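You operate a simulated robot arm through the tools that you are given. There is no shell and no other tool.

You run a simulated robot arm. Do the job below in one go: nothing can be reset, and whatever is moved stays where it is left.

TASK
Free the fresh splice: both clamp bars up, brake six to 0, brake seven to 6.
Fine: the tape holder on the splice plate goes back on the mat; the splice stays whole.

It is judged by the outcome, as a careful person would: the job done as asked, and still so three seconds after it is handed in. It fails if anything else is knocked over, pushed out of place, dropped, spilled or broken.

THE ROBOT
A 7-joint arm with a three-finger gripper, fixed in place. Base frame: the origin is on the floor under the middle of its stand, x ahead of it, y to its left, z up; the work surface is at about z = 0.9. Lengths are in m, angles in degrees, forces in N, time in s.
It reaches about 1.342 m from its shoulder. Its first joint turns from -166.0 to 166.0 degrees. Payload 2.69 kg.
The TCP is the grasp point between the finger pads, 0.03 m short of the fingertips. In the tool frame z runs along the fingers and y along their closing line. The gripper opens to 0.128 m; its body begins 0.117 m behind the TCP.
Orientation is that of the tool frame in the base frame, as a unit quaternion [x, y, z, w]. With the fingers straight down and closing along the base's y, the tool's x points along the base's -x, its y along +y and its z along -z.

THE INTERFACE
- The arm moves only by the tool play_rows. Its argument "deltas" is a list of rows, each an object (a shift or turn left out is 0, a gripper value left out holds the last) with "travel": the shift along the tool's x, y, z in units of 40 mm (1.0 is 40 mm), a list of three; "angular": the turn, a rotation vector about the tool's x, y, z in units of 4 degrees (1.0 is 4 degrees), a list of three; "grip": the closure, from 0 (fully open) to 1 (shut). In form: [{"travel": [x, y, z], "angular": [rx, ry, rz], "grip": grip}, ...]. A call has 1 to 20 rows; each row shifts and turns the commanded pose from where the row before left it, along the tool's axes as they then stand. A call with a number of a shift or a turn outside -1 to 1 is refused whole. Each row takes 0.2 s and may step no farther than 0.05 m and 8.6 degrees from the row before; otherwise, or with a gripper value out of range, the whole call is refused. A pose out of reach is approached as far as the arm can. The call stops where the force on the tool passes 90 N (or 10 N more than at its start, if that is more) or the arm is blocked; 0.2 s more then pass. The fingers move at their own pace (about 0.127 m/s each) and stop on an object; they squeeze with about 38 N. The grip force told is the motor's: it shows also when the fingers shut on nothing. Time passes only in rows, and 0.2 s behind the last, so rows that do not move let the fingers close. The reply holds the time, the measured pose of the TCP, the force on the tool along the base axes, the opening and the grip force, in the units named above and with some noise, with the torque about the TCP (base axes, N m) and any sound that the robot's microphone picked up.
- Cameras (640 x 400 px; columns grow to the right, rows downward): "scene" is fixed at [0.4004, 0.4992, 1.5828]; the picture's right is [-0.81, -0.58, 0.00], its down [-0.41, 0.58, -0.71] and it looks along [0.41, -0.58, -0.71] (base axes); focal length 214 px, centre (320, 200). "wrist" rides on the gripper at [0.058, 0.054, -0.131] in the tool frame; the picture's right is [-0.68, 0.74, 0.00], its down [-0.62, -0.57, -0.55] and it looks along [-0.40, -0.37, 0.84] (tool axes); focal length 234 px, centre (320, 200). There is no depth. A picture from a camera that has moved, and an enlarged one, comes with that camera's place and axes in the base frame and with its lens.
- snapshot(camera): a new picture of that camera. It takes no simulated time.
- lift_body(by): moves the trunk up (or, below 0, down) by that many m; the arm rides with it, the base frame stays. It gives what a move gives, with no picture.
- zoom(camera, box): a new picture of the part [left, top, right, bottom] of that camera's present view, enlarged. It takes no simulated time.
- finish_job(): hands the job in; it is judged then, once.

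Nothing tells you positions but the pictures and the camera data. Unless the task says otherwise, let go and move clear before handing in.

The tools are called after "Emit:" as a command line: name --argument value ..., lists and objects as JSON in quotes. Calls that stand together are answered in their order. play_rows: Moves the arm, as the interface text tells. Its arguments: {"type":"object","properties":{"deltas":{"type":"array","items":{"type":"object","properties":{"travel":{"type":"array","items":{"type":"number"}},"angular":{"type":"array","items":{"type":"number"}},"grip":{"type":"number"}}}}},"required":["deltas"]} The other tools are called the same way: lift_body (by) moves the trunk up or down; snapshot (camera) takes a picture; zoom (camera, box) takes an enlarged picture of a part of a camera's view; finish_job () hands the job in.

At the start:

```text
clock: 0.0
tool_pos: [0.6783, 0.1606, 1.5615]
tool_rot: [0.0, 1.0, 0.0, 0.0]
ft_force: [0.6, -0.3, -0.9]
moment: [0.0, 0.02, 0.0]
gripper_width: 0.1282
grasp_force: 0.0
trunk travel left (down, up): [-0.2, 0.15]
```

scene: 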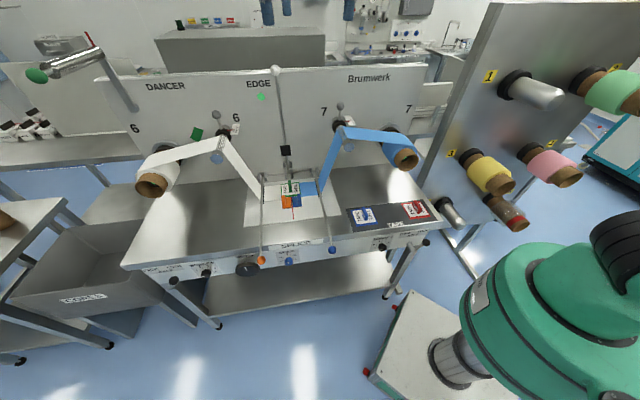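
wrist: 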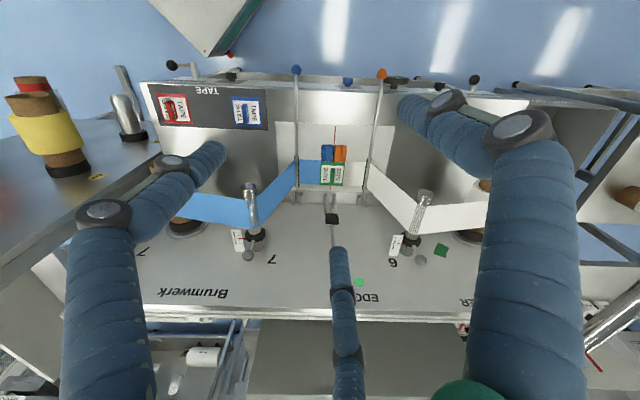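

I see a splicing bench with white web on the left (6) and blue web on the right (7), two clamp bars with coloured knobs, and a tape holder on the splice plate. I'll zoom in to understand the details before moving.

Emit:
zoom --camera "scene" --box '[220, 160, 380, 260]'

Emit:
zoom --camera "scene" --box '[120, 220, 280, 320]'

Emit:
zoom --camera "scene" --box '[320, 180, 480, 280]'

Emit:
zoom --camera "scene" --box '[120, 70, 280, 170]'

Emit:
zoom --camera "wrist" --box '[240, 50, 440, 175]'

Emit:
zoom --camera "wrist" --box '[140, 50, 340, 175]'

```text
4.00 times, centred on (300, 210) of scene
camera zoom: at [0.4004, 0.4992, 1.5828], right [-0.81, -0.58, 0.0], down [-0.41, 0.58, -0.71], along [0.41, -0.58, -0.71], focal length 858 px, centre (400, 160)
```

zoom: 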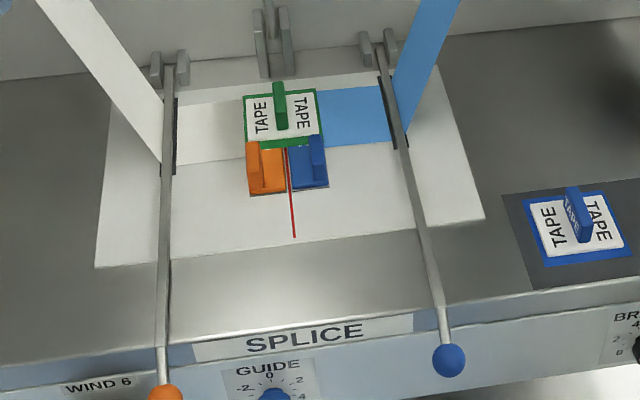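

```text
4.00 times, centred on (200, 270) of scene
camera zoom: at [0.4004, 0.4992, 1.5828], right [-0.81, -0.58, 0.0], down [-0.41, 0.58, -0.71], along [0.41, -0.58, -0.71], focal length 858 px, centre (800, -80)
```

zoom: 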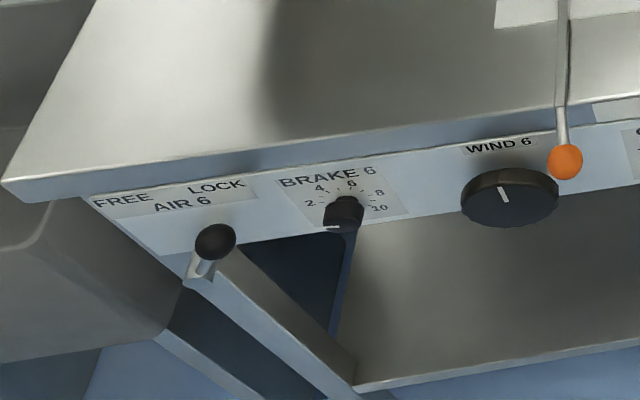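

```text
4.00 times, centred on (400, 230) of scene
camera zoom: at [0.4004, 0.4992, 1.5828], right [-0.81, -0.58, 0.0], down [-0.41, 0.58, -0.71], along [0.41, -0.58, -0.71], focal length 858 px, centre (0, 80)
```

zoom: 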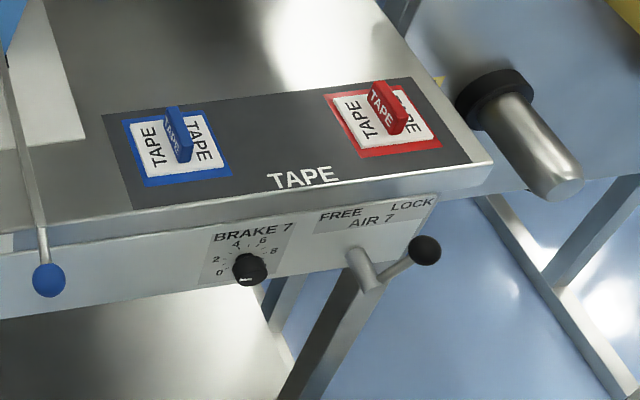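

```text
4.00 times, centred on (200, 120) of scene
camera zoom: at [0.4004, 0.4992, 1.5828], right [-0.81, -0.58, 0.0], down [-0.41, 0.58, -0.71], along [0.41, -0.58, -0.71], focal length 858 px, centre (800, 520)
```

zoom: 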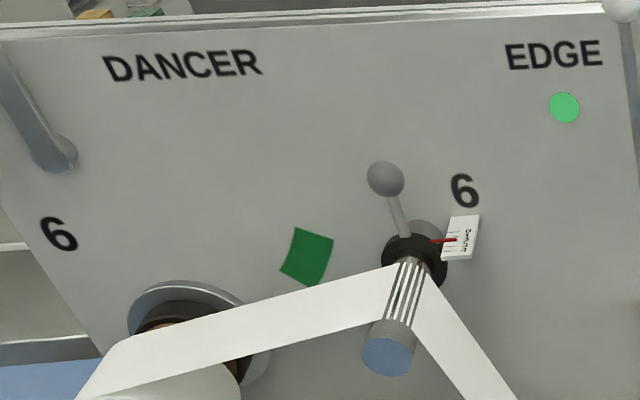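

```text
3.20 times, centred on (340, 112) of wrist
camera zoom: at [0.6199, 0.2144, 1.6907], right [0.68, 0.74, 0.0], down [0.62, -0.57, 0.55], along [0.4, -0.37, -0.84], focal length 749 px, centre (256, 480)
```

zoom: 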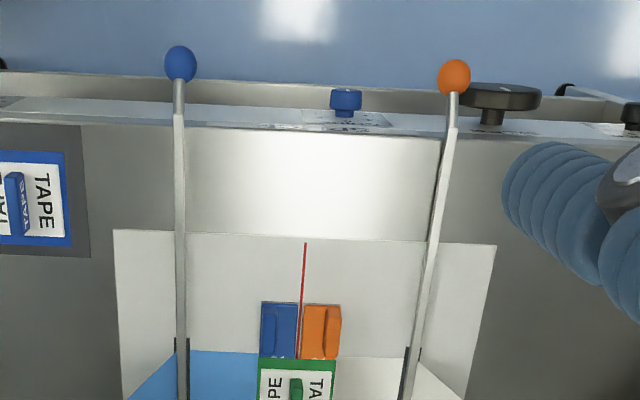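

```text
3.20 times, centred on (240, 112) of wrist
camera zoom: at [0.6199, 0.2144, 1.6907], right [0.68, 0.74, 0.0], down [0.62, -0.57, 0.55], along [0.4, -0.37, -0.84], focal length 749 px, centre (576, 480)
```

zoom: 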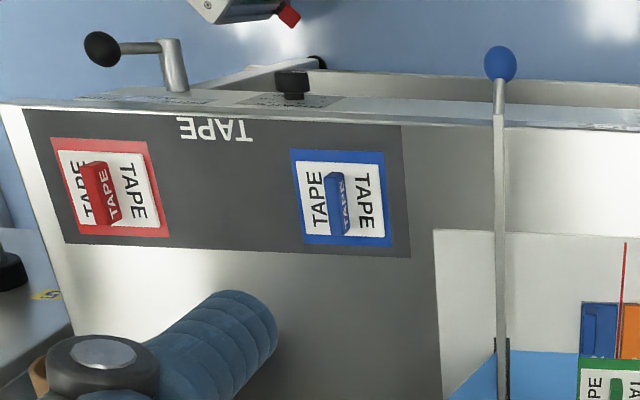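

The bench runs diagonally in the base frame, with the splice plate near (0.94, -0.02). I'll zoom closer on the details: the small blocks on the splice, the mat and the brake dials.

Emit:
zoom --camera "scene" --box '[265, 165, 329, 215]'

Emit:
zoom --camera "scene" --box '[184, 255, 232, 285]'

Emit:
zoom --camera "scene" --box '[362, 230, 410, 260]'

Emit:
zoom --camera "wrist" --box '[300, 120, 364, 200]'

Emit:
zoom --camera "scene" --box '[250, 60, 346, 180]'

Emit:
zoom --camera "scene" --box '[310, 70, 470, 190]'

Emit:
zoom --camera "wrist" --box '[280, 160, 390, 230]'

Emit:
zoom --camera "scene" --box '[230, 230, 350, 290]'

```text
8.00 times, centred on (297, 190) of scene
camera zoom: at [0.4004, 0.4992, 1.5828], right [-0.81, -0.58, 0.0], down [-0.41, 0.58, -0.71], along [0.41, -0.58, -0.71], focal length 1716 px, centre (504, 280)
```

zoom: 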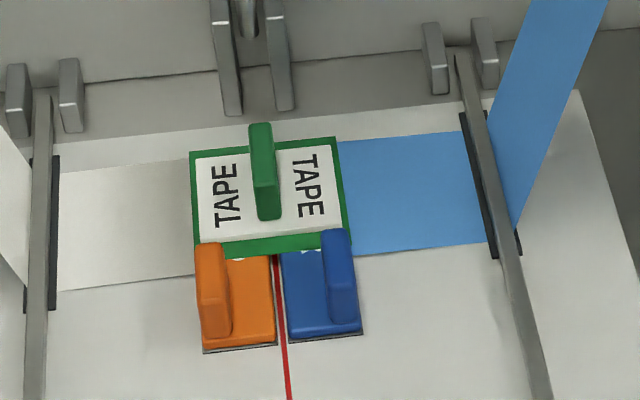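

```text
13.33 times, centred on (208, 270) of scene
camera zoom: at [0.4004, 0.4992, 1.5828], right [-0.81, -0.58, 0.0], down [-0.41, 0.58, -0.71], along [0.41, -0.58, -0.71], focal length 2860 px, centre (1813, -733)
```

zoom: 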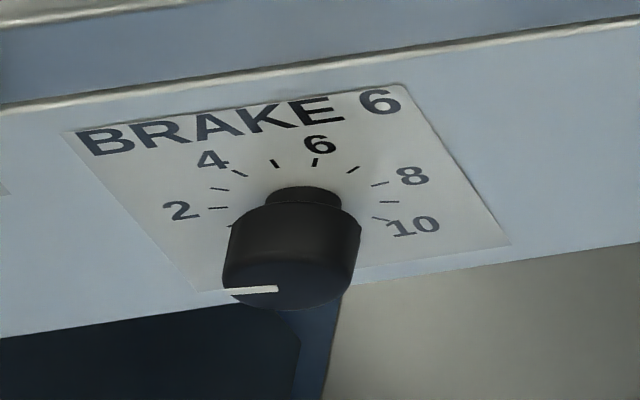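

```text
13.33 times, centred on (386, 245) of scene
camera zoom: at [0.4004, 0.4992, 1.5828], right [-0.81, -0.58, 0.0], down [-0.41, 0.58, -0.71], along [0.41, -0.58, -0.71], focal length 2860 px, centre (-560, -400)
```

zoom: 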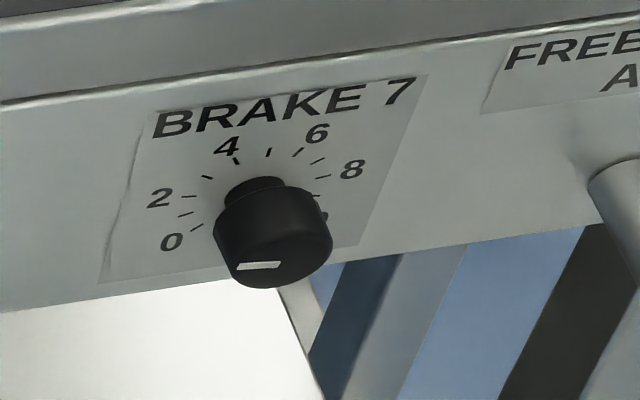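

```text
5.00 times, centred on (332, 160) of wrist
camera zoom: at [0.6199, 0.2144, 1.6907], right [0.68, 0.74, 0.0], down [0.62, -0.57, 0.55], along [0.4, -0.37, -0.84], focal length 1171 px, centre (260, 400)
```

zoom: 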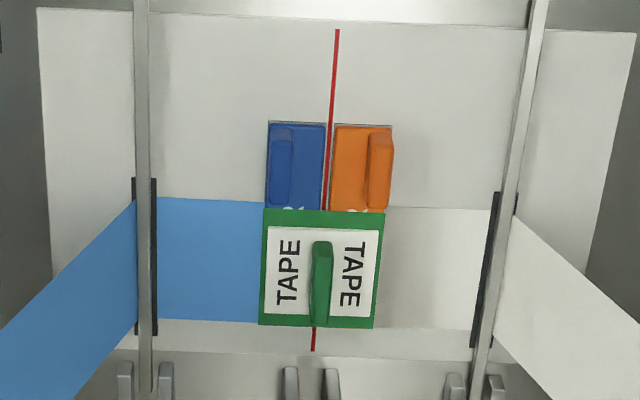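

```text
3.33 times, centred on (298, 120) of scene
camera zoom: at [0.4004, 0.4992, 1.5828], right [-0.81, -0.58, 0.0], down [-0.41, 0.58, -0.71], along [0.41, -0.58, -0.71], focal length 715 px, centre (393, 467)
```

zoom: 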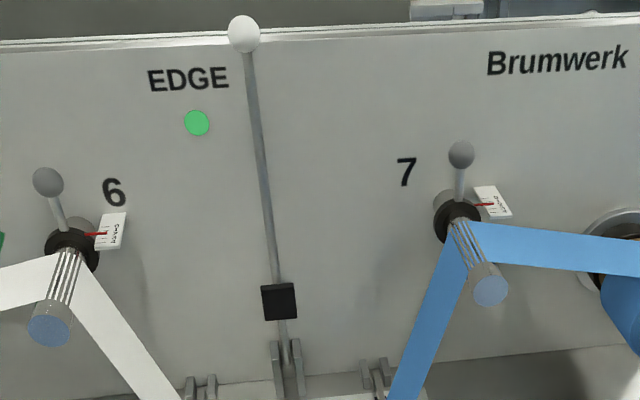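

```text
3.33 times, centred on (390, 130) of scene
camera zoom: at [0.4004, 0.4992, 1.5828], right [-0.81, -0.58, 0.0], down [-0.41, 0.58, -0.71], along [0.41, -0.58, -0.71], focal length 715 px, centre (87, 433)
```

zoom: 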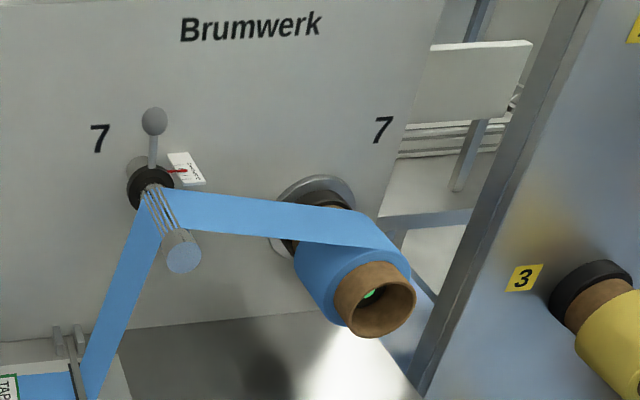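

```text
5.71 times, centred on (335, 195) of wrist
camera zoom: at [0.6199, 0.2144, 1.6907], right [0.68, 0.74, 0.0], down [0.62, -0.57, 0.55], along [0.4, -0.37, -0.84], focal length 1338 px, centre (234, 229)
```

zoom: 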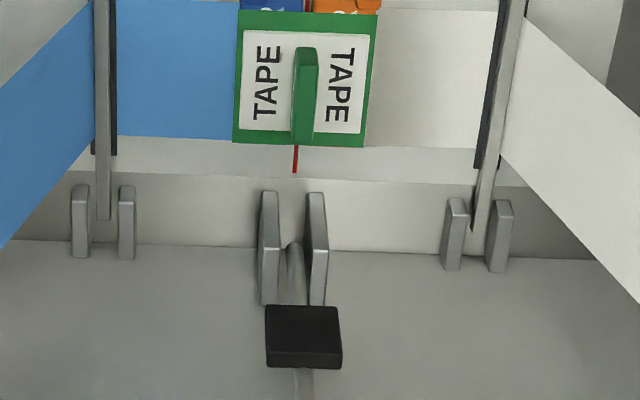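

```text
5.33 times, centred on (290, 260) of scene
camera zoom: at [0.4004, 0.4992, 1.5828], right [-0.81, -0.58, 0.0], down [-0.41, 0.58, -0.71], along [0.41, -0.58, -0.71], focal length 1144 px, centre (480, -120)
```

zoom: 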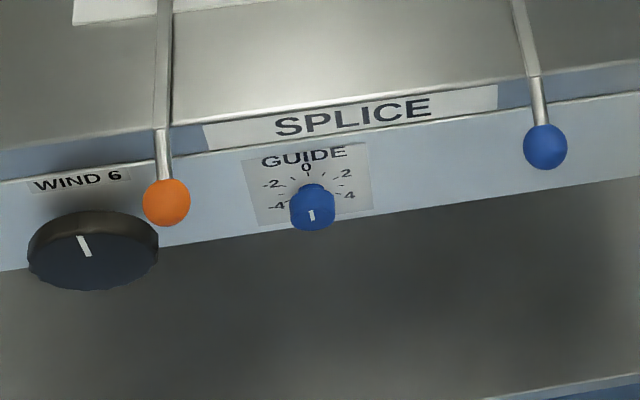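

The bench runs at about 45° to the base axes: front edge at b≈0.40 (b = depth direction (0.707,-0.707)), bench centre at s≈0.65 (s = (0.707,0.707)). The green holder's fin is near (0.935, -0.018, 0.94), and the clamp knobs are near s≈0.787 and 0.517 in front of the edge. I'll turn the gripper 45° so it closes along s, then move toward the holder for a better look.

Emit:
play_rows --deltas '[{"angular": [0, 0, 0.9375]}, {"angular": [0, 0, 0.9375]}, {"angular": [0, 0, 0.9375]}, {"angular": [0, 0, 0.9375]}, {"angular": [0, 0, 0.9375]}, {"angular": [0, 0, 0.9375]}, {"angular": [0, 0, 0.9375]}, {"angular": [0, 0, 0.9375]}, {"angular": [0, 0, 0.9375]}, {"angular": [0, 0, 0.9375]}, {"angular": [0, 0, 0.9375]}, {"angular": [0, 0, 0.9375]}]'

```text
clock: 2.6
tool_pos: [0.678, 0.1599, 1.5591]
tool_rot: [0.383, 0.924, 0.0, 0.0]
ft_force: [0.3, 0.8, -0.2]
moment: [0.0, 0.0, -0.02]
gripper_width: 0.1278
grasp_force: 0.0
trunk travel left (down, up): [-0.2, 0.15]
```

The gripper is now aligned with the bench. Next I'll move down and toward the splice plate, then look.

Emit:
play_rows --deltas '[{"travel": [-0.7, 0.15, 0.8]}, {"travel": [-0.7, 0.15, 0.8]}, {"travel": [-0.7, 0.15, 0.8]}, {"travel": [-0.7, 0.15, 0.8]}, {"travel": [-0.7, 0.15, 0.8]}, {"travel": [-0.7, 0.15, 0.8]}, {"travel": [-0.7, 0.15, 0.8]}, {"travel": [-0.7, 0.15, 0.8]}]'

Emit:
snapshot --camera "wrist"

Emit:
snapshot --camera "scene"

```text
clock: 4.4
tool_pos: [0.8702, 0.0375, 1.3037]
tool_rot: [0.382, 0.924, 0.0, 0.0]
ft_force: [0.6, 0.0, 0.1]
moment: [0.0, -0.04, -0.02]
gripper_width: 0.1279
grasp_force: 0.0
trunk travel left (down, up): [-0.2, 0.15]
```

```text
taken
camera wrist: at [0.8676, 0.1167, 1.4348], right [1.0, 0.04, 0.0], down [0.04, -0.84, 0.55], along [0.02, -0.55, -0.84], focal length 234 px, centre (320, 200)
```

wrist: 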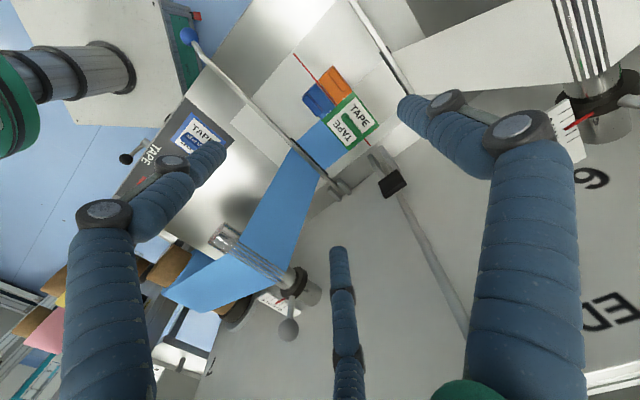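

```text
taken
```

scene: 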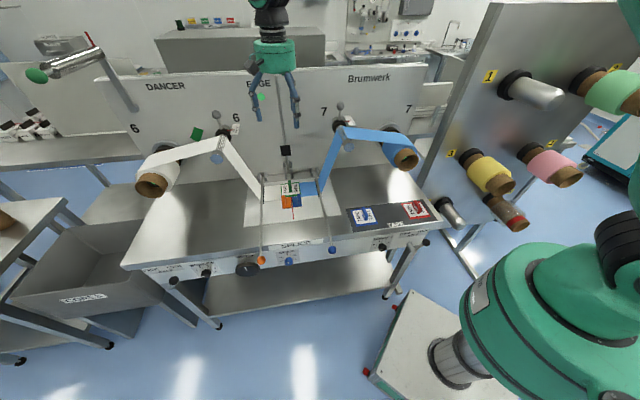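

The gripper is now over the plate's front part. I'll zoom in to see the finger layout, the holder and the blocks.

Emit:
zoom --camera "wrist" --box '[280, 50, 400, 170]'

Emit:
zoom --camera "scene" --box '[230, 0, 330, 130]'

Emit:
zoom --camera "wrist" --box '[100, 60, 260, 180]'

```text
3.33 times, centred on (340, 110) of wrist
camera zoom: at [0.8676, 0.1167, 1.4348], right [1.0, 0.04, 0.0], down [0.04, -0.84, 0.55], along [0.02, -0.55, -0.84], focal length 781 px, centre (253, 500)
```

zoom: 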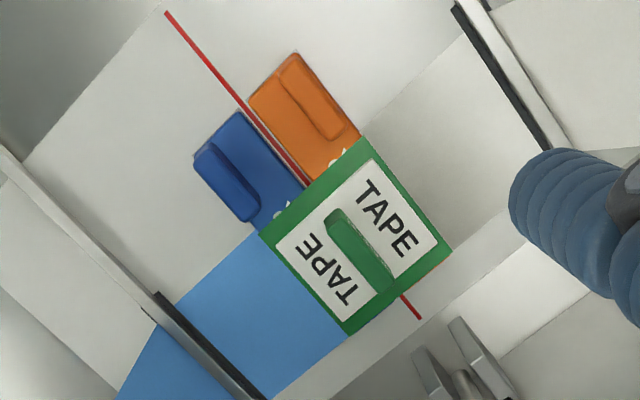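

```text
3.08 times, centred on (280, 65) of scene
camera zoom: at [0.4004, 0.4992, 1.5828], right [-0.81, -0.58, 0.0], down [-0.41, 0.58, -0.71], along [0.41, -0.58, -0.71], focal length 660 px, centre (443, 615)
```

zoom: 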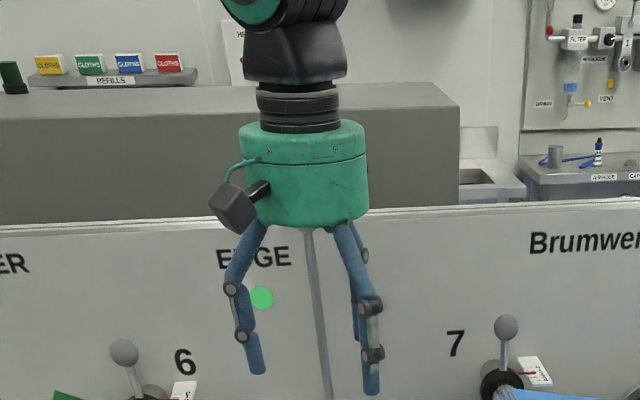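

```text
3.33 times, centred on (180, 120) of wrist
camera zoom: at [0.8676, 0.1167, 1.4348], right [1.0, 0.04, 0.0], down [0.04, -0.84, 0.55], along [0.02, -0.55, -0.84], focal length 781 px, centre (787, 467)
```

zoom: 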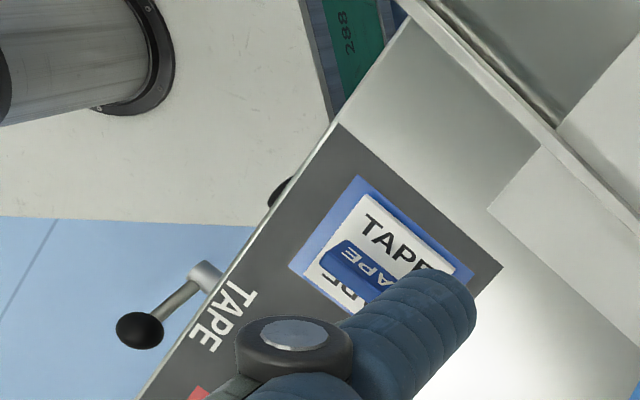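

The card spans about s 0.609–0.696, b 0.629–0.722, with its fin at the centre (0.652, 0.675). The empty spot on the mat is midway between the blue and red holders, near s=0.247, b=0.469. I'll lower to a hover above the fin with the fingers partly closed.

Emit:
play_rows --deltas '[{"travel": [-0.4, 0.05, 0.9], "grip": 0.4}, {"travel": [-0.4, 0.05, 0.9]}, {"travel": [-0.4, 0.05, 0.9]}, {"travel": [-0.4, 0.05, 0.9]}, {"travel": [-0.4, 0.05, 0.9]}, {"travel": [-0.18, 0.02, 0.9]}, {"travel": [0, 0, 0.9]}]'

Emit:
snapshot --camera "wrist"

Emit:
zoom --camera "scene" --box '[220, 100, 360, 220]'

```text
clock: 6.0
tool_pos: [0.9382, -0.0169, 1.055]
tool_rot: [0.382, 0.924, 0.0, 0.001]
ft_force: [0.2, 0.4, 1.0]
moment: [0.0, 0.04, -0.02]
gripper_width: 0.0768
grasp_force: 0.1
trunk travel left (down, up): [-0.2, 0.15]
```

```text
taken
camera wrist: at [0.9363, 0.0632, 1.186], right [1.0, 0.04, 0.0], down [0.04, -0.84, 0.55], along [0.02, -0.55, -0.84], focal length 234 px, centre (320, 200)
```

wrist: 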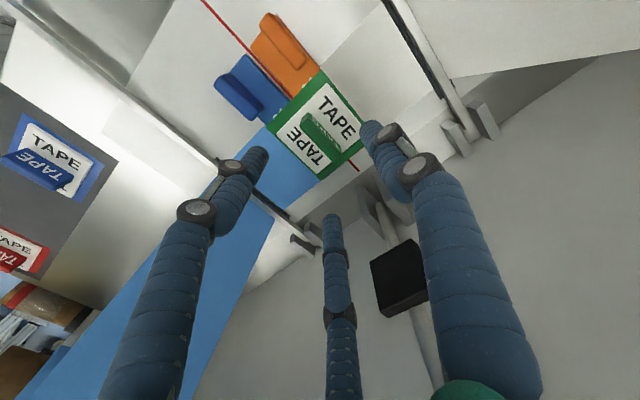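

```text
3.33 times, centred on (290, 160) of scene
camera zoom: at [0.4004, 0.4992, 1.5828], right [-0.81, -0.58, 0.0], down [-0.41, 0.58, -0.71], along [0.41, -0.58, -0.71], focal length 715 px, centre (420, 333)
```

zoom: 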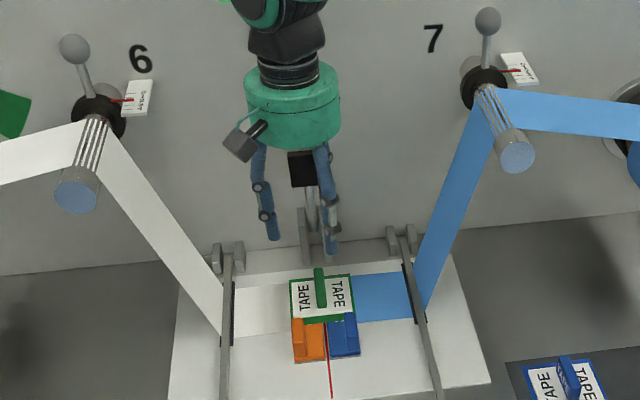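

The TCP is right over the fin. I'll zoom in to judge fin height and how the card sits relative to the orange and blue blocks.

Emit:
zoom --camera "wrist" --box '[210, 0, 400, 190]'

Emit:
zoom --camera "scene" --box '[270, 165, 320, 205]'

```text
2.11 times, centred on (305, 95) of wrist
camera zoom: at [0.9363, 0.0632, 1.186], right [1.0, 0.04, 0.0], down [0.04, -0.84, 0.55], along [0.02, -0.55, -0.84], focal length 493 px, centre (352, 421)
```

zoom: 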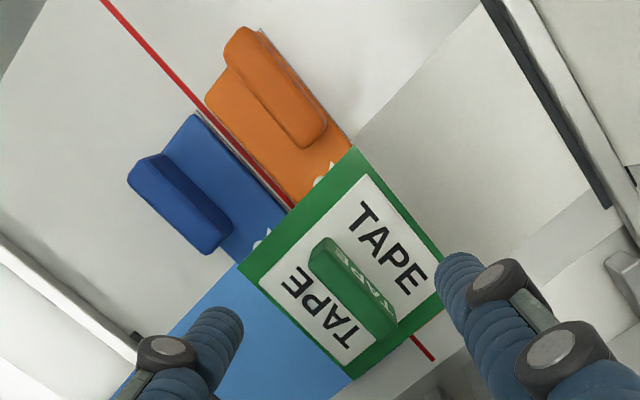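

```text
10.00 times, centred on (295, 185) of scene
camera zoom: at [0.4004, 0.4992, 1.5828], right [-0.81, -0.58, 0.0], down [-0.41, 0.58, -0.71], along [0.41, -0.58, -0.71], focal length 2145 px, centre (570, 350)
```

zoom: 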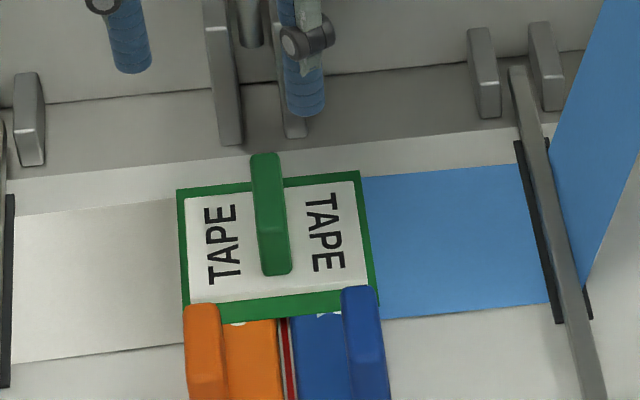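

The thumb is on the +s side and two spaced fingers are on the -s side. I need to know how far apart those two are when closed, so I'll close the fingers in the air and look.

Emit:
play_rows --deltas '[{"grip": 0.9}, {}, {}]'

Emit:
snapshot --camera "wrist"

Emit:
zoom --camera "scene" --box '[250, 110, 330, 190]'

```text
clock: 6.8
tool_pos: [0.9376, -0.0156, 1.0563]
tool_rot: [0.382, 0.924, 0.0, -0.001]
ft_force: [-0.7, -0.5, -0.1]
moment: [0.01, 0.02, 0.04]
gripper_width: 0.0126
grasp_force: 0.0
trunk travel left (down, up): [-0.2, 0.15]
```

```text
taken
camera wrist: at [0.9361, 0.0632, 1.1865], right [1.0, 0.04, 0.0], down [0.04, -0.84, 0.55], along [0.02, -0.55, -0.84], focal length 234 px, centre (320, 200)
```

wrist: 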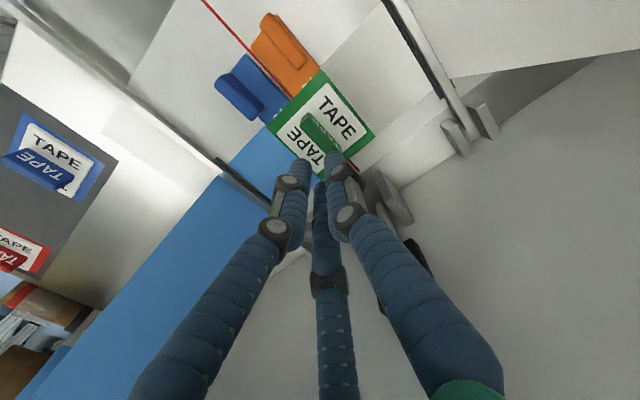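

```text
5.00 times, centred on (290, 150) of scene
camera zoom: at [0.4004, 0.4992, 1.5828], right [-0.81, -0.58, 0.0], down [-0.41, 0.58, -0.71], along [0.41, -0.58, -0.71], focal length 1072 px, centre (470, 450)
```

zoom: 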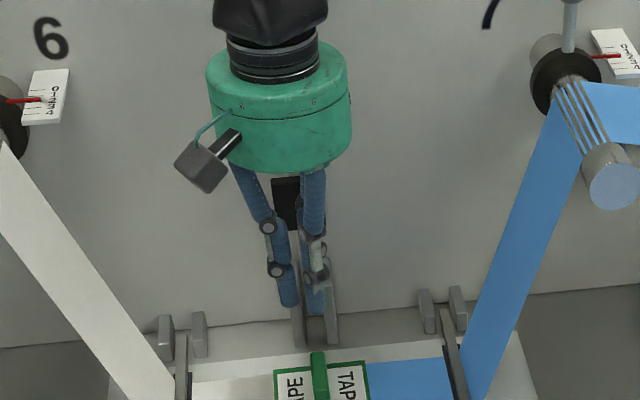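

The fingers converge radially when closing, so they will pinch the fin well. I'll open to about 40 mm and descend to just above the fin.

Emit:
play_rows --deltas '[{"grip": 0.65}, {}, {"travel": [0, 0, 0.7]}, {"travel": [0, 0, 0.7]}, {"travel": [0, 0, 0.5]}]'

Emit:
snapshot --camera "wrist"

Emit:
zoom --camera "scene" --box '[265, 150, 329, 200]'

```text
clock: 8.0
tool_pos: [0.9385, -0.0186, 0.977]
tool_rot: [0.383, 0.924, 0.0, 0.0]
ft_force: [0.9, -0.2, -0.3]
moment: [0.0, 0.01, 0.01]
gripper_width: 0.0448
grasp_force: 0.0
trunk travel left (down, up): [-0.2, 0.15]
```

```text
taken
camera wrist: at [0.9362, 0.0615, 1.1079], right [1.0, 0.04, 0.0], down [0.04, -0.84, 0.55], along [0.02, -0.55, -0.84], focal length 234 px, centre (320, 200)
```

wrist: 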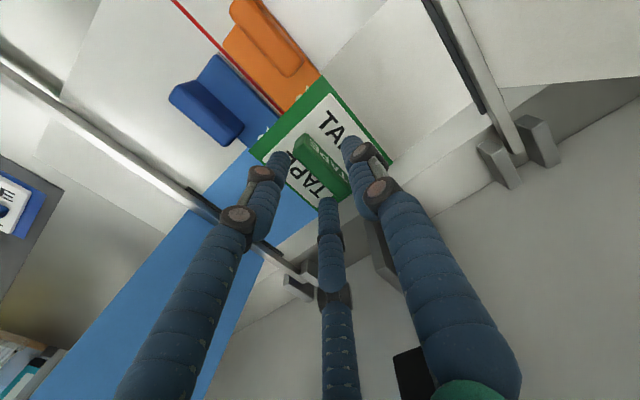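

```text
8.00 times, centred on (297, 175) of scene
camera zoom: at [0.4004, 0.4992, 1.5828], right [-0.81, -0.58, 0.0], down [-0.41, 0.58, -0.71], along [0.41, -0.58, -0.71], focal length 1716 px, centre (504, 400)
```

zoom: 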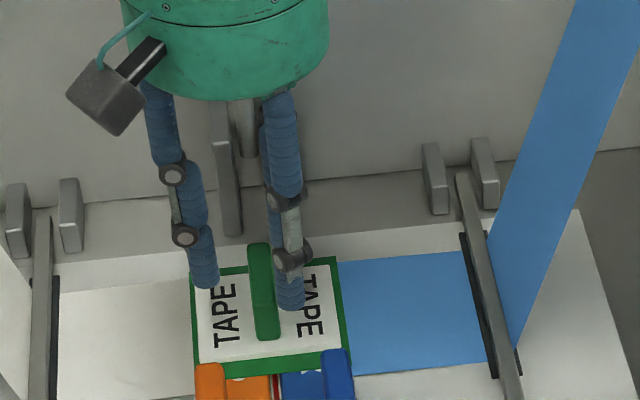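

The fingers straddle the fin. I'll zoom in on the wrist view to centre on it before going lower.

Emit:
zoom --camera "wrist" --box '[240, 110, 400, 230]'

Emit:
zoom --camera "scene" --box '[280, 175, 312, 200]'

```text
3.33 times, centred on (320, 170) of wrist
camera zoom: at [0.9362, 0.0615, 1.1079], right [1.0, 0.04, 0.0], down [0.04, -0.84, 0.55], along [0.02, -0.55, -0.84], focal length 781 px, centre (320, 300)
```

zoom: 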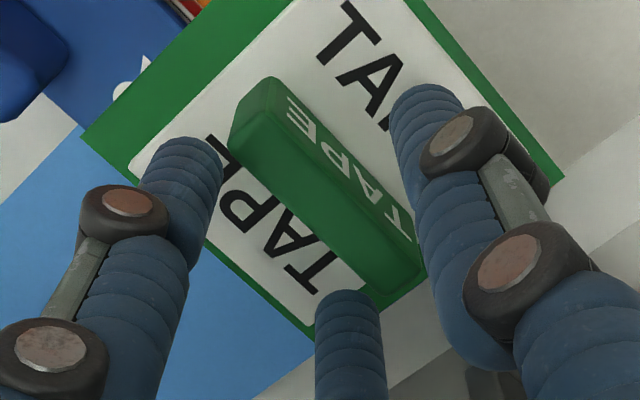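

```text
16.00 times, centred on (296, 188) of scene
camera zoom: at [0.4004, 0.4992, 1.5828], right [-0.81, -0.58, 0.0], down [-0.41, 0.58, -0.71], along [0.41, -0.58, -0.71], focal length 3432 px, centre (704, 400)
```

zoom: 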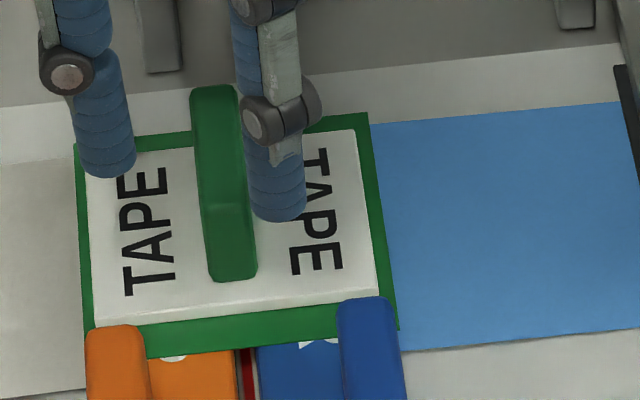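

The fingers form a three-jaw layout (thumb at +y, two fingers at ±60° on -y), so for a flat fin the gripper should sit about 5 mm toward -s. I'll shift, open slightly and descend 25 mm, then check.

Emit:
play_rows --deltas '[{"travel": [0, -0.125, 0], "grip": 0.6}, {}, {"travel": [0, 0, 0.35]}, {"travel": [0, 0, 0.3]}, {}]'

Emit:
zoom --camera "wrist" --box '[240, 110, 400, 230]'

Emit:
zoom --camera "scene" --box '[280, 175, 312, 200]'

```text
clock: 9.2
tool_pos: [0.9348, -0.0227, 0.9494]
tool_rot: [0.382, 0.924, 0.0, 0.0]
ft_force: [0.1, 0.6, -0.2]
moment: [0.01, 0.03, -0.01]
gripper_width: 0.0509
grasp_force: 0.0
trunk travel left (down, up): [-0.2, 0.15]
```

```text
3.33 times, centred on (320, 170) of wrist
camera zoom: at [0.9328, 0.0572, 1.0809], right [1.0, 0.04, 0.0], down [0.04, -0.84, 0.55], along [0.02, -0.55, -0.84], focal length 781 px, centre (320, 300)
```

zoom: 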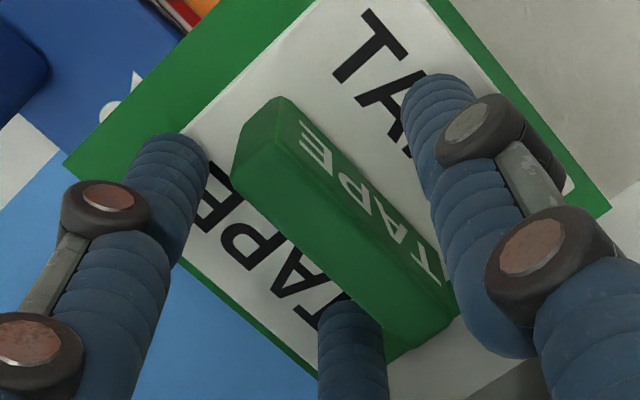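

```text
16.00 times, centred on (296, 188) of scene
camera zoom: at [0.4004, 0.4992, 1.5828], right [-0.81, -0.58, 0.0], down [-0.41, 0.58, -0.71], along [0.41, -0.58, -0.71], focal length 3432 px, centre (704, 400)
```

zoom: 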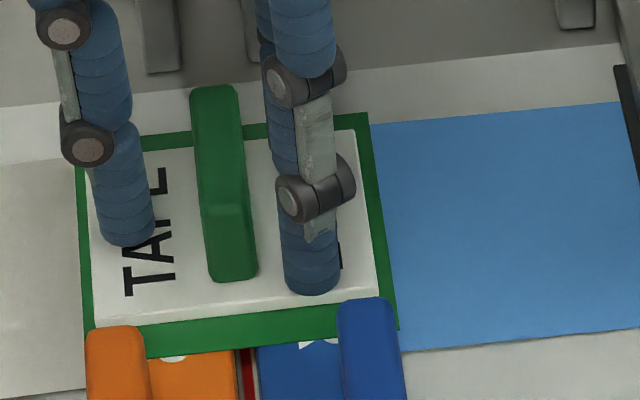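

The fin sits between the fingers with near-equal contact distances. Closing now.

Emit:
play_rows --deltas '[{"grip": 0.8}, {"grip": 0.9}, {"grip": 1.0}, {}, {}]'

Emit:
zoom --camera "scene" --box '[280, 175, 312, 200]'

```text
clock: 10.4
tool_pos: [0.9351, -0.0229, 0.9495]
tool_rot: [0.382, 0.924, 0.0, 0.0]
ft_force: [0.1, -0.2, 0.8]
moment: [-0.01, -0.02, -0.01]
gripper_width: 0.0216
grasp_force: 37.7
trunk travel left (down, up): [-0.2, 0.15]
```

```text
16.00 times, centred on (296, 188) of scene
camera zoom: at [0.4004, 0.4992, 1.5828], right [-0.81, -0.58, 0.0], down [-0.41, 0.58, -0.71], along [0.41, -0.58, -0.71], focal length 3432 px, centre (704, 400)
```

zoom: 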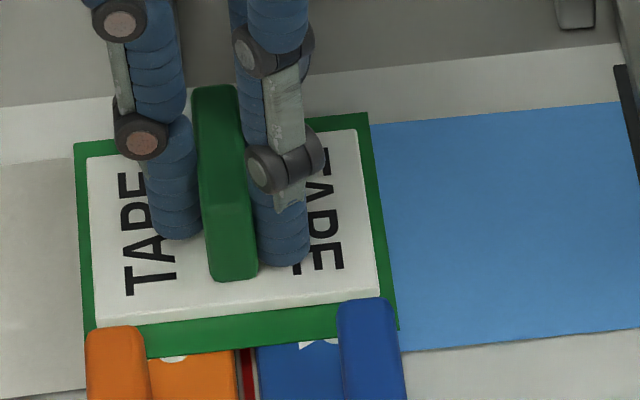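

The fin is gripped (opening 21.6 mm) and the card hasn't shifted. I'll lift slowly straight up and check the splice.

Emit:
play_rows --deltas '[{"travel": [0, 0, -0.1]}, {"travel": [0, 0, -0.2]}, {"travel": [0, 0, -0.4]}, {"travel": [0, 0, -0.7]}, {}]'

Emit:
zoom --camera "scene" --box '[255, 150, 335, 210]'

Emit:
snapshot --camera "wrist"

```text
clock: 11.6
tool_pos: [0.9356, -0.0228, 1.0074]
tool_rot: [0.383, 0.924, -0.001, 0.0]
ft_force: [-0.5, -0.6, -0.4]
moment: [0.01, -0.04, -0.02]
gripper_width: 0.0212
grasp_force: 37.8
trunk travel left (down, up): [-0.2, 0.15]
```

```text
6.67 times, centred on (295, 180) of scene
camera zoom: at [0.4004, 0.4992, 1.5828], right [-0.81, -0.58, 0.0], down [-0.41, 0.58, -0.71], along [0.41, -0.58, -0.71], focal length 1430 px, centre (487, 333)
```

zoom: 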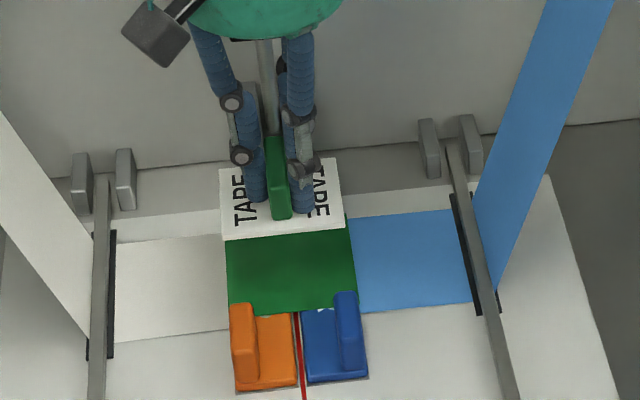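

```text
taken
camera wrist: at [0.9323, 0.058, 1.1381], right [1.0, 0.04, 0.0], down [0.04, -0.84, 0.55], along [0.02, -0.55, -0.84], focal length 234 px, centre (320, 200)
```

wrist: 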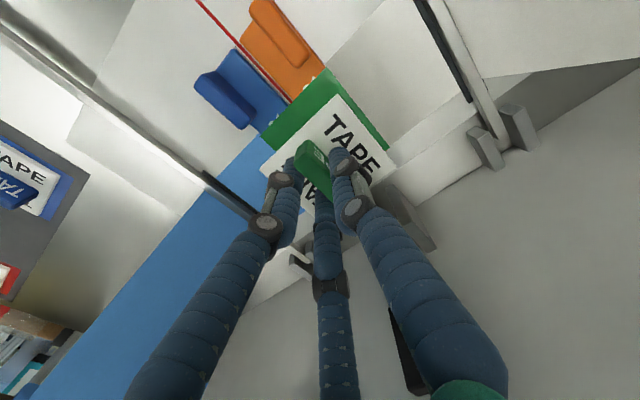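

The white card with its fin came off cleanly and the green tape stays across the splice. I'll raise it, bring it to the front, then carry it over to the empty middle spot of the mat.

Emit:
play_rows --deltas '[{"travel": [0, 0, -0.9]}, {"travel": [0, 0, -0.9]}, {"travel": [0.3, 0, -0.8]}, {"travel": [0.8, 0, 0]}, {"travel": [0.9, 0, 0]}, {"travel": [0.9, 0, 0]}, {"travel": [0.9, 0, 0]}, {"travel": [0.9, 0, 0]}, {"travel": [0.5, -0.5, 0]}, {"travel": [0, -0.9, 0]}, {"travel": [0, -0.9, 0]}, {"travel": [0, -0.9, 0]}, {"travel": [0, -0.9, 0]}, {"travel": [0, -0.9, 0]}, {"travel": [0, -0.9, 0]}]'

Emit:
snapshot --camera "wrist"

Emit:
snapshot --camera "scene"

```text
clock: 14.8
tool_pos: [0.6226, -0.0427, 1.1106]
tool_rot: [0.383, 0.924, 0.0, 0.0]
ft_force: [0.0, -0.6, -1.4]
moment: [-0.01, 0.02, 0.02]
gripper_width: 0.0214
grasp_force: 38.1
trunk travel left (down, up): [-0.2, 0.15]
```

```text
taken
camera wrist: at [0.6196, 0.0376, 1.2418], right [1.0, 0.04, 0.0], down [0.04, -0.84, 0.55], along [0.02, -0.55, -0.84], focal length 234 px, centre (320, 200)
```

wrist: 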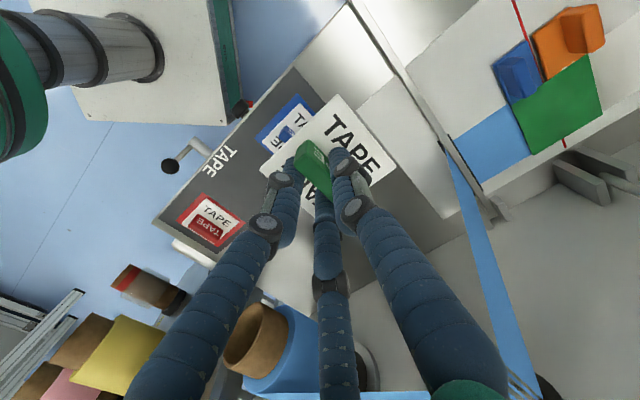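

```text
taken
```

scene: 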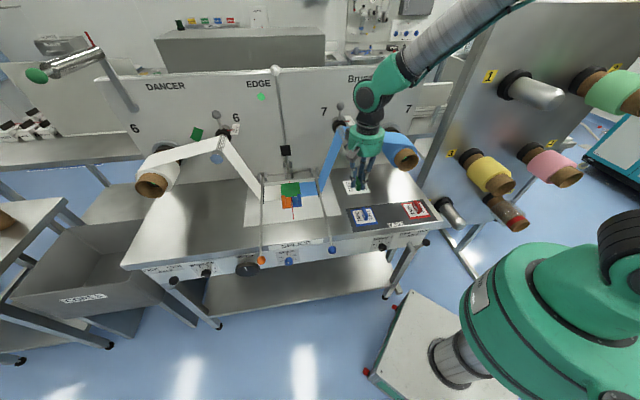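

The card is now just short of the blue holder, held level. I'll continue toward the empty spot along -s.

Emit:
play_rows --deltas '[{"travel": [0, -0.9, 0]}, {"travel": [0, -0.9, 0]}, {"travel": [0, -0.9, 0]}, {"travel": [0, -0.9, 0]}, {"travel": [0, -0.6, 0]}, {"travel": [0, 0, 0.7]}, {"travel": [0, 0, 0.7]}, {}]'

Emit:
snapshot --camera "wrist"

Emit:
zoom --camera "scene" --box '[330, 160, 460, 250]'

```text
clock: 16.6
tool_pos: [0.5031, -0.1618, 1.0544]
tool_rot: [0.383, 0.924, 0.001, 0.001]
ft_force: [1.3, -0.5, -1.2]
moment: [0.02, 0.06, -0.02]
gripper_width: 0.0218
grasp_force: 37.9
trunk travel left (down, up): [-0.2, 0.15]
```

```text
taken
camera wrist: at [0.5003, -0.0812, 1.1848], right [1.0, 0.04, 0.0], down [0.04, -0.84, 0.55], along [0.02, -0.55, -0.84], focal length 234 px, centre (320, 200)
```

wrist: 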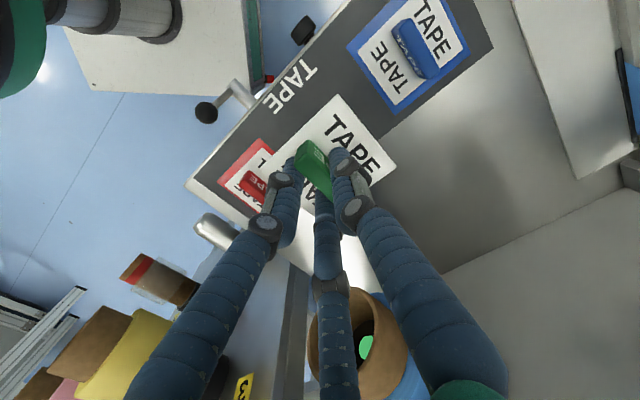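

```text
4.44 times, centred on (395, 205) of scene
camera zoom: at [0.4004, 0.4992, 1.5828], right [-0.81, -0.58, 0.0], down [-0.41, 0.58, -0.71], along [0.41, -0.58, -0.71], focal length 953 px, centre (-13, 178)
```

zoom: 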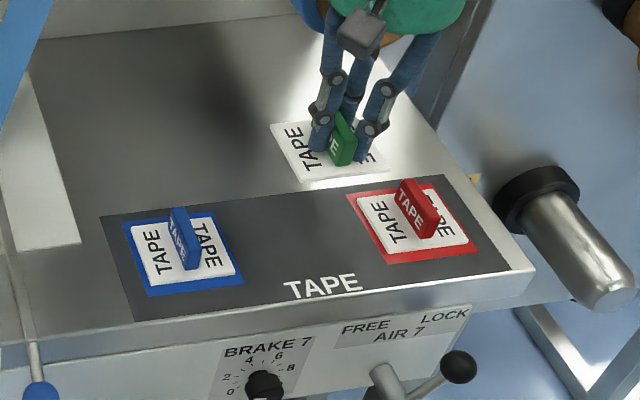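

The card hangs level over the empty middle spot (computed centre s≈0.247, b≈0.470). I'll lower it to just above the mat.

Emit:
play_rows --deltas '[{"travel": [0, 0, 0.7]}, {"travel": [0, 0, 0.7]}, {"travel": [0, 0, 0.7]}, {"travel": [0, 0, 0.4]}, {}]'

Emit:
zoom --camera "scene" --box '[350, 175, 450, 240]'

Emit:
zoom --camera "wrist" --box '[200, 40, 440, 220]'

```text
clock: 17.8
tool_pos: [0.5027, -0.16, 0.955]
tool_rot: [0.382, 0.924, 0.0, 0.0]
ft_force: [0.4, 0.2, -0.9]
moment: [0.01, 0.03, 0.0]
gripper_width: 0.0212
grasp_force: 38.2
trunk travel left (down, up): [-0.2, 0.15]
```

```text
6.15 times, centred on (400, 208) of scene
camera zoom: at [0.4004, 0.4992, 1.5828], right [-0.81, -0.58, 0.0], down [-0.41, 0.58, -0.71], along [0.41, -0.58, -0.71], focal length 1320 px, centre (-172, 154)
```

zoom: 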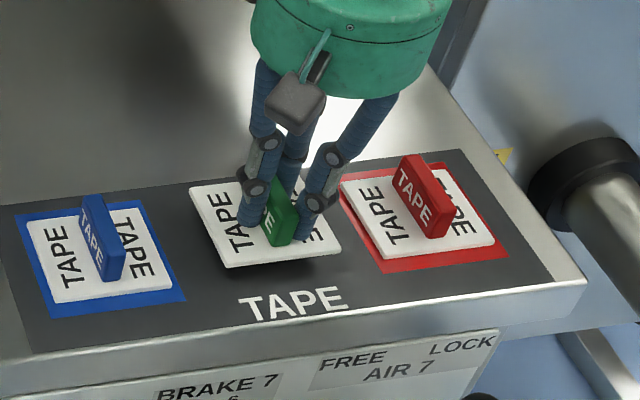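

```text
2.22 times, centred on (320, 130) of wrist
camera zoom: at [0.5003, -0.08, 1.086], right [1.0, 0.04, 0.0], down [0.04, -0.84, 0.55], along [0.02, -0.55, -0.84], focal length 520 px, centre (320, 356)
```

zoom: 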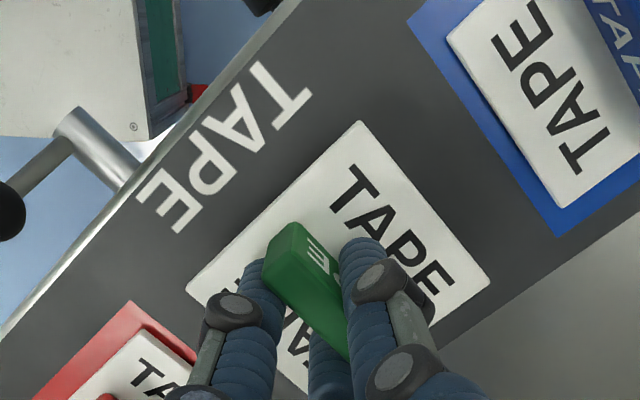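

The card is still about a centimetre above the mat and well clear of its neighbours. I'll lower it in small steps, watching the force.

Emit:
play_rows --deltas '[{"travel": [0, 0, 0.1]}, {"travel": [0, 0, 0.1]}, {}]'

```text
clock: 18.6
tool_pos: [0.5047, -0.1591, 0.9469]
tool_rot: [0.383, 0.924, 0.0, 0.0]
ft_force: [-0.5, 0.0, -1.0]
moment: [-0.04, 0.03, 0.0]
gripper_width: 0.0215
grasp_force: 38.3
trunk travel left (down, up): [-0.2, 0.15]
```

Emit:
play_rows --deltas '[{"travel": [0, 0, 0.06]}, {}]'

Emit:
zoom --camera "scene" --box '[370, 185, 420, 220]'

```text
clock: 19.2
tool_pos: [0.5033, -0.1596, 0.9444]
tool_rot: [0.383, 0.924, 0.0, 0.0]
ft_force: [0.1, 0.0, -1.1]
moment: [0.01, 0.0, 0.01]
gripper_width: 0.0212
grasp_force: 38.5
trunk travel left (down, up): [-0.2, 0.15]
```

```text
11.43 times, centred on (395, 202) of scene
camera zoom: at [0.4004, 0.4992, 1.5828], right [-0.81, -0.58, 0.0], down [-0.41, 0.58, -0.71], along [0.41, -0.58, -0.71], focal length 2451 px, centre (-537, 171)
```

zoom: 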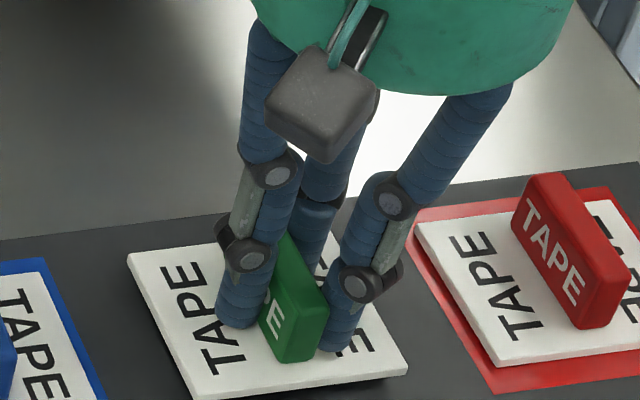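

A thin shadow gap of a few millimetres remains. I'll continue down in small steps.

Emit:
play_rows --deltas '[{"travel": [0, 0, 0.05]}, {}]'

Emit:
play_rows --deltas '[{"travel": [0, 0, 0.05]}, {}]'

Emit:
zoom --camera "scene" --box '[370, 185, 420, 220]'

```text
clock: 19.8
tool_pos: [0.5031, -0.1604, 0.9427]
tool_rot: [0.382, 0.924, 0.0, 0.0]
ft_force: [0.8, 0.0, 0.0]
moment: [-0.02, 0.06, 0.0]
gripper_width: 0.0213
grasp_force: 37.9
trunk travel left (down, up): [-0.2, 0.15]
```

```text
clock: 20.4
tool_pos: [0.5023, -0.1608, 0.9399]
tool_rot: [0.383, 0.924, 0.0, 0.0]
ft_force: [-0.2, 0.9, -0.7]
moment: [-0.03, 0.01, -0.02]
gripper_width: 0.0215
grasp_force: 38.1
trunk travel left (down, up): [-0.2, 0.15]
```

```text
11.43 times, centred on (395, 202) of scene
camera zoom: at [0.4004, 0.4992, 1.5828], right [-0.81, -0.58, 0.0], down [-0.41, 0.58, -0.71], along [0.41, -0.58, -0.71], focal length 2451 px, centre (-537, 171)
```

zoom: 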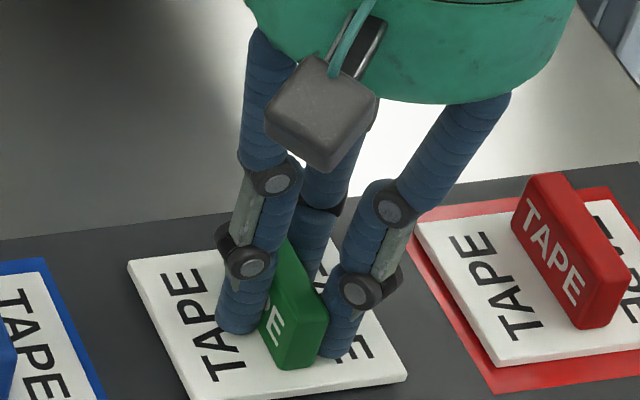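

Emit:
play_rows --deltas '[{"travel": [0, 0, 0.05]}, {}]'

Emit:
zoom --camera "scene" --box '[370, 185, 420, 220]'

Emit:
zoom --camera "wrist" --box '[240, 80, 400, 200]'

```text
clock: 21.0
tool_pos: [0.5026, -0.1611, 0.9384]
tool_rot: [0.382, 0.924, 0.0, 0.0]
ft_force: [-0.2, 1.0, -1.0]
moment: [-0.02, 0.06, -0.02]
gripper_width: 0.0213
grasp_force: 37.5
trunk travel left (down, up): [-0.2, 0.15]
```

```text
11.43 times, centred on (395, 202) of scene
camera zoom: at [0.4004, 0.4992, 1.5828], right [-0.81, -0.58, 0.0], down [-0.41, 0.58, -0.71], along [0.41, -0.58, -0.71], focal length 2451 px, centre (-537, 171)
```

zoom: 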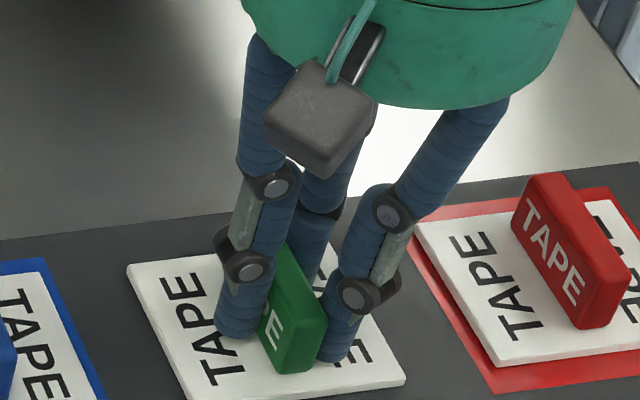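

```text
3.33 times, centred on (320, 140) of wrist
camera zoom: at [0.5, -0.0811, 1.0686], right [1.0, 0.04, 0.0], down [0.04, -0.84, 0.55], along [0.02, -0.55, -0.84], focal length 781 px, centre (320, 400)
```

zoom: 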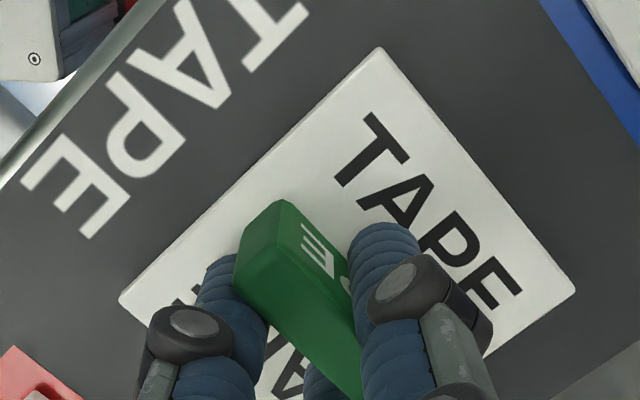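

Emit:
play_rows --deltas '[{"travel": [0, 0, 0.04]}, {}]'

Emit:
play_rows --deltas '[{"travel": [0, 0, 0.04]}, {}]'

Emit:
zoom --camera "scene" --box '[370, 185, 420, 220]'

```text
clock: 21.6
tool_pos: [0.5034, -0.1606, 0.9369]
tool_rot: [0.383, 0.924, 0.001, 0.001]
ft_force: [-2.8, 0.9, 22.8]
moment: [0.52, 0.51, 0.04]
gripper_width: 0.0215
grasp_force: 37.9
trunk travel left (down, up): [-0.2, 0.15]
```

```text
clock: 22.2
tool_pos: [0.5035, -0.1612, 0.9359]
tool_rot: [0.383, 0.924, 0.0, 0.001]
ft_force: [-4.9, -1.3, 42.3]
moment: [0.12, -0.04, 0.02]
gripper_width: 0.0215
grasp_force: 38.1
trunk travel left (down, up): [-0.2, 0.15]
```

```text
11.43 times, centred on (395, 202) of scene
camera zoom: at [0.4004, 0.4992, 1.5828], right [-0.81, -0.58, 0.0], down [-0.41, 0.58, -0.71], along [0.41, -0.58, -0.71], focal length 2451 px, centre (-537, 171)
```

zoom: 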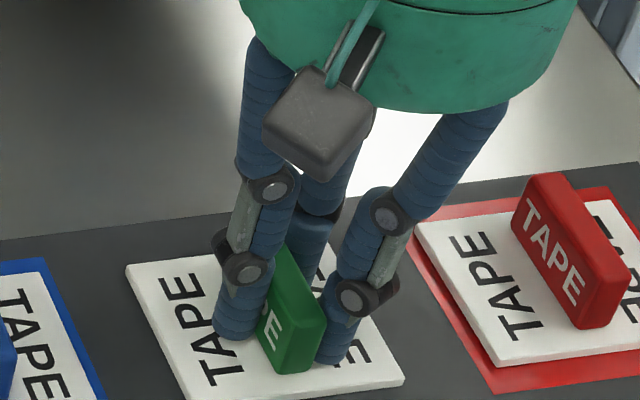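

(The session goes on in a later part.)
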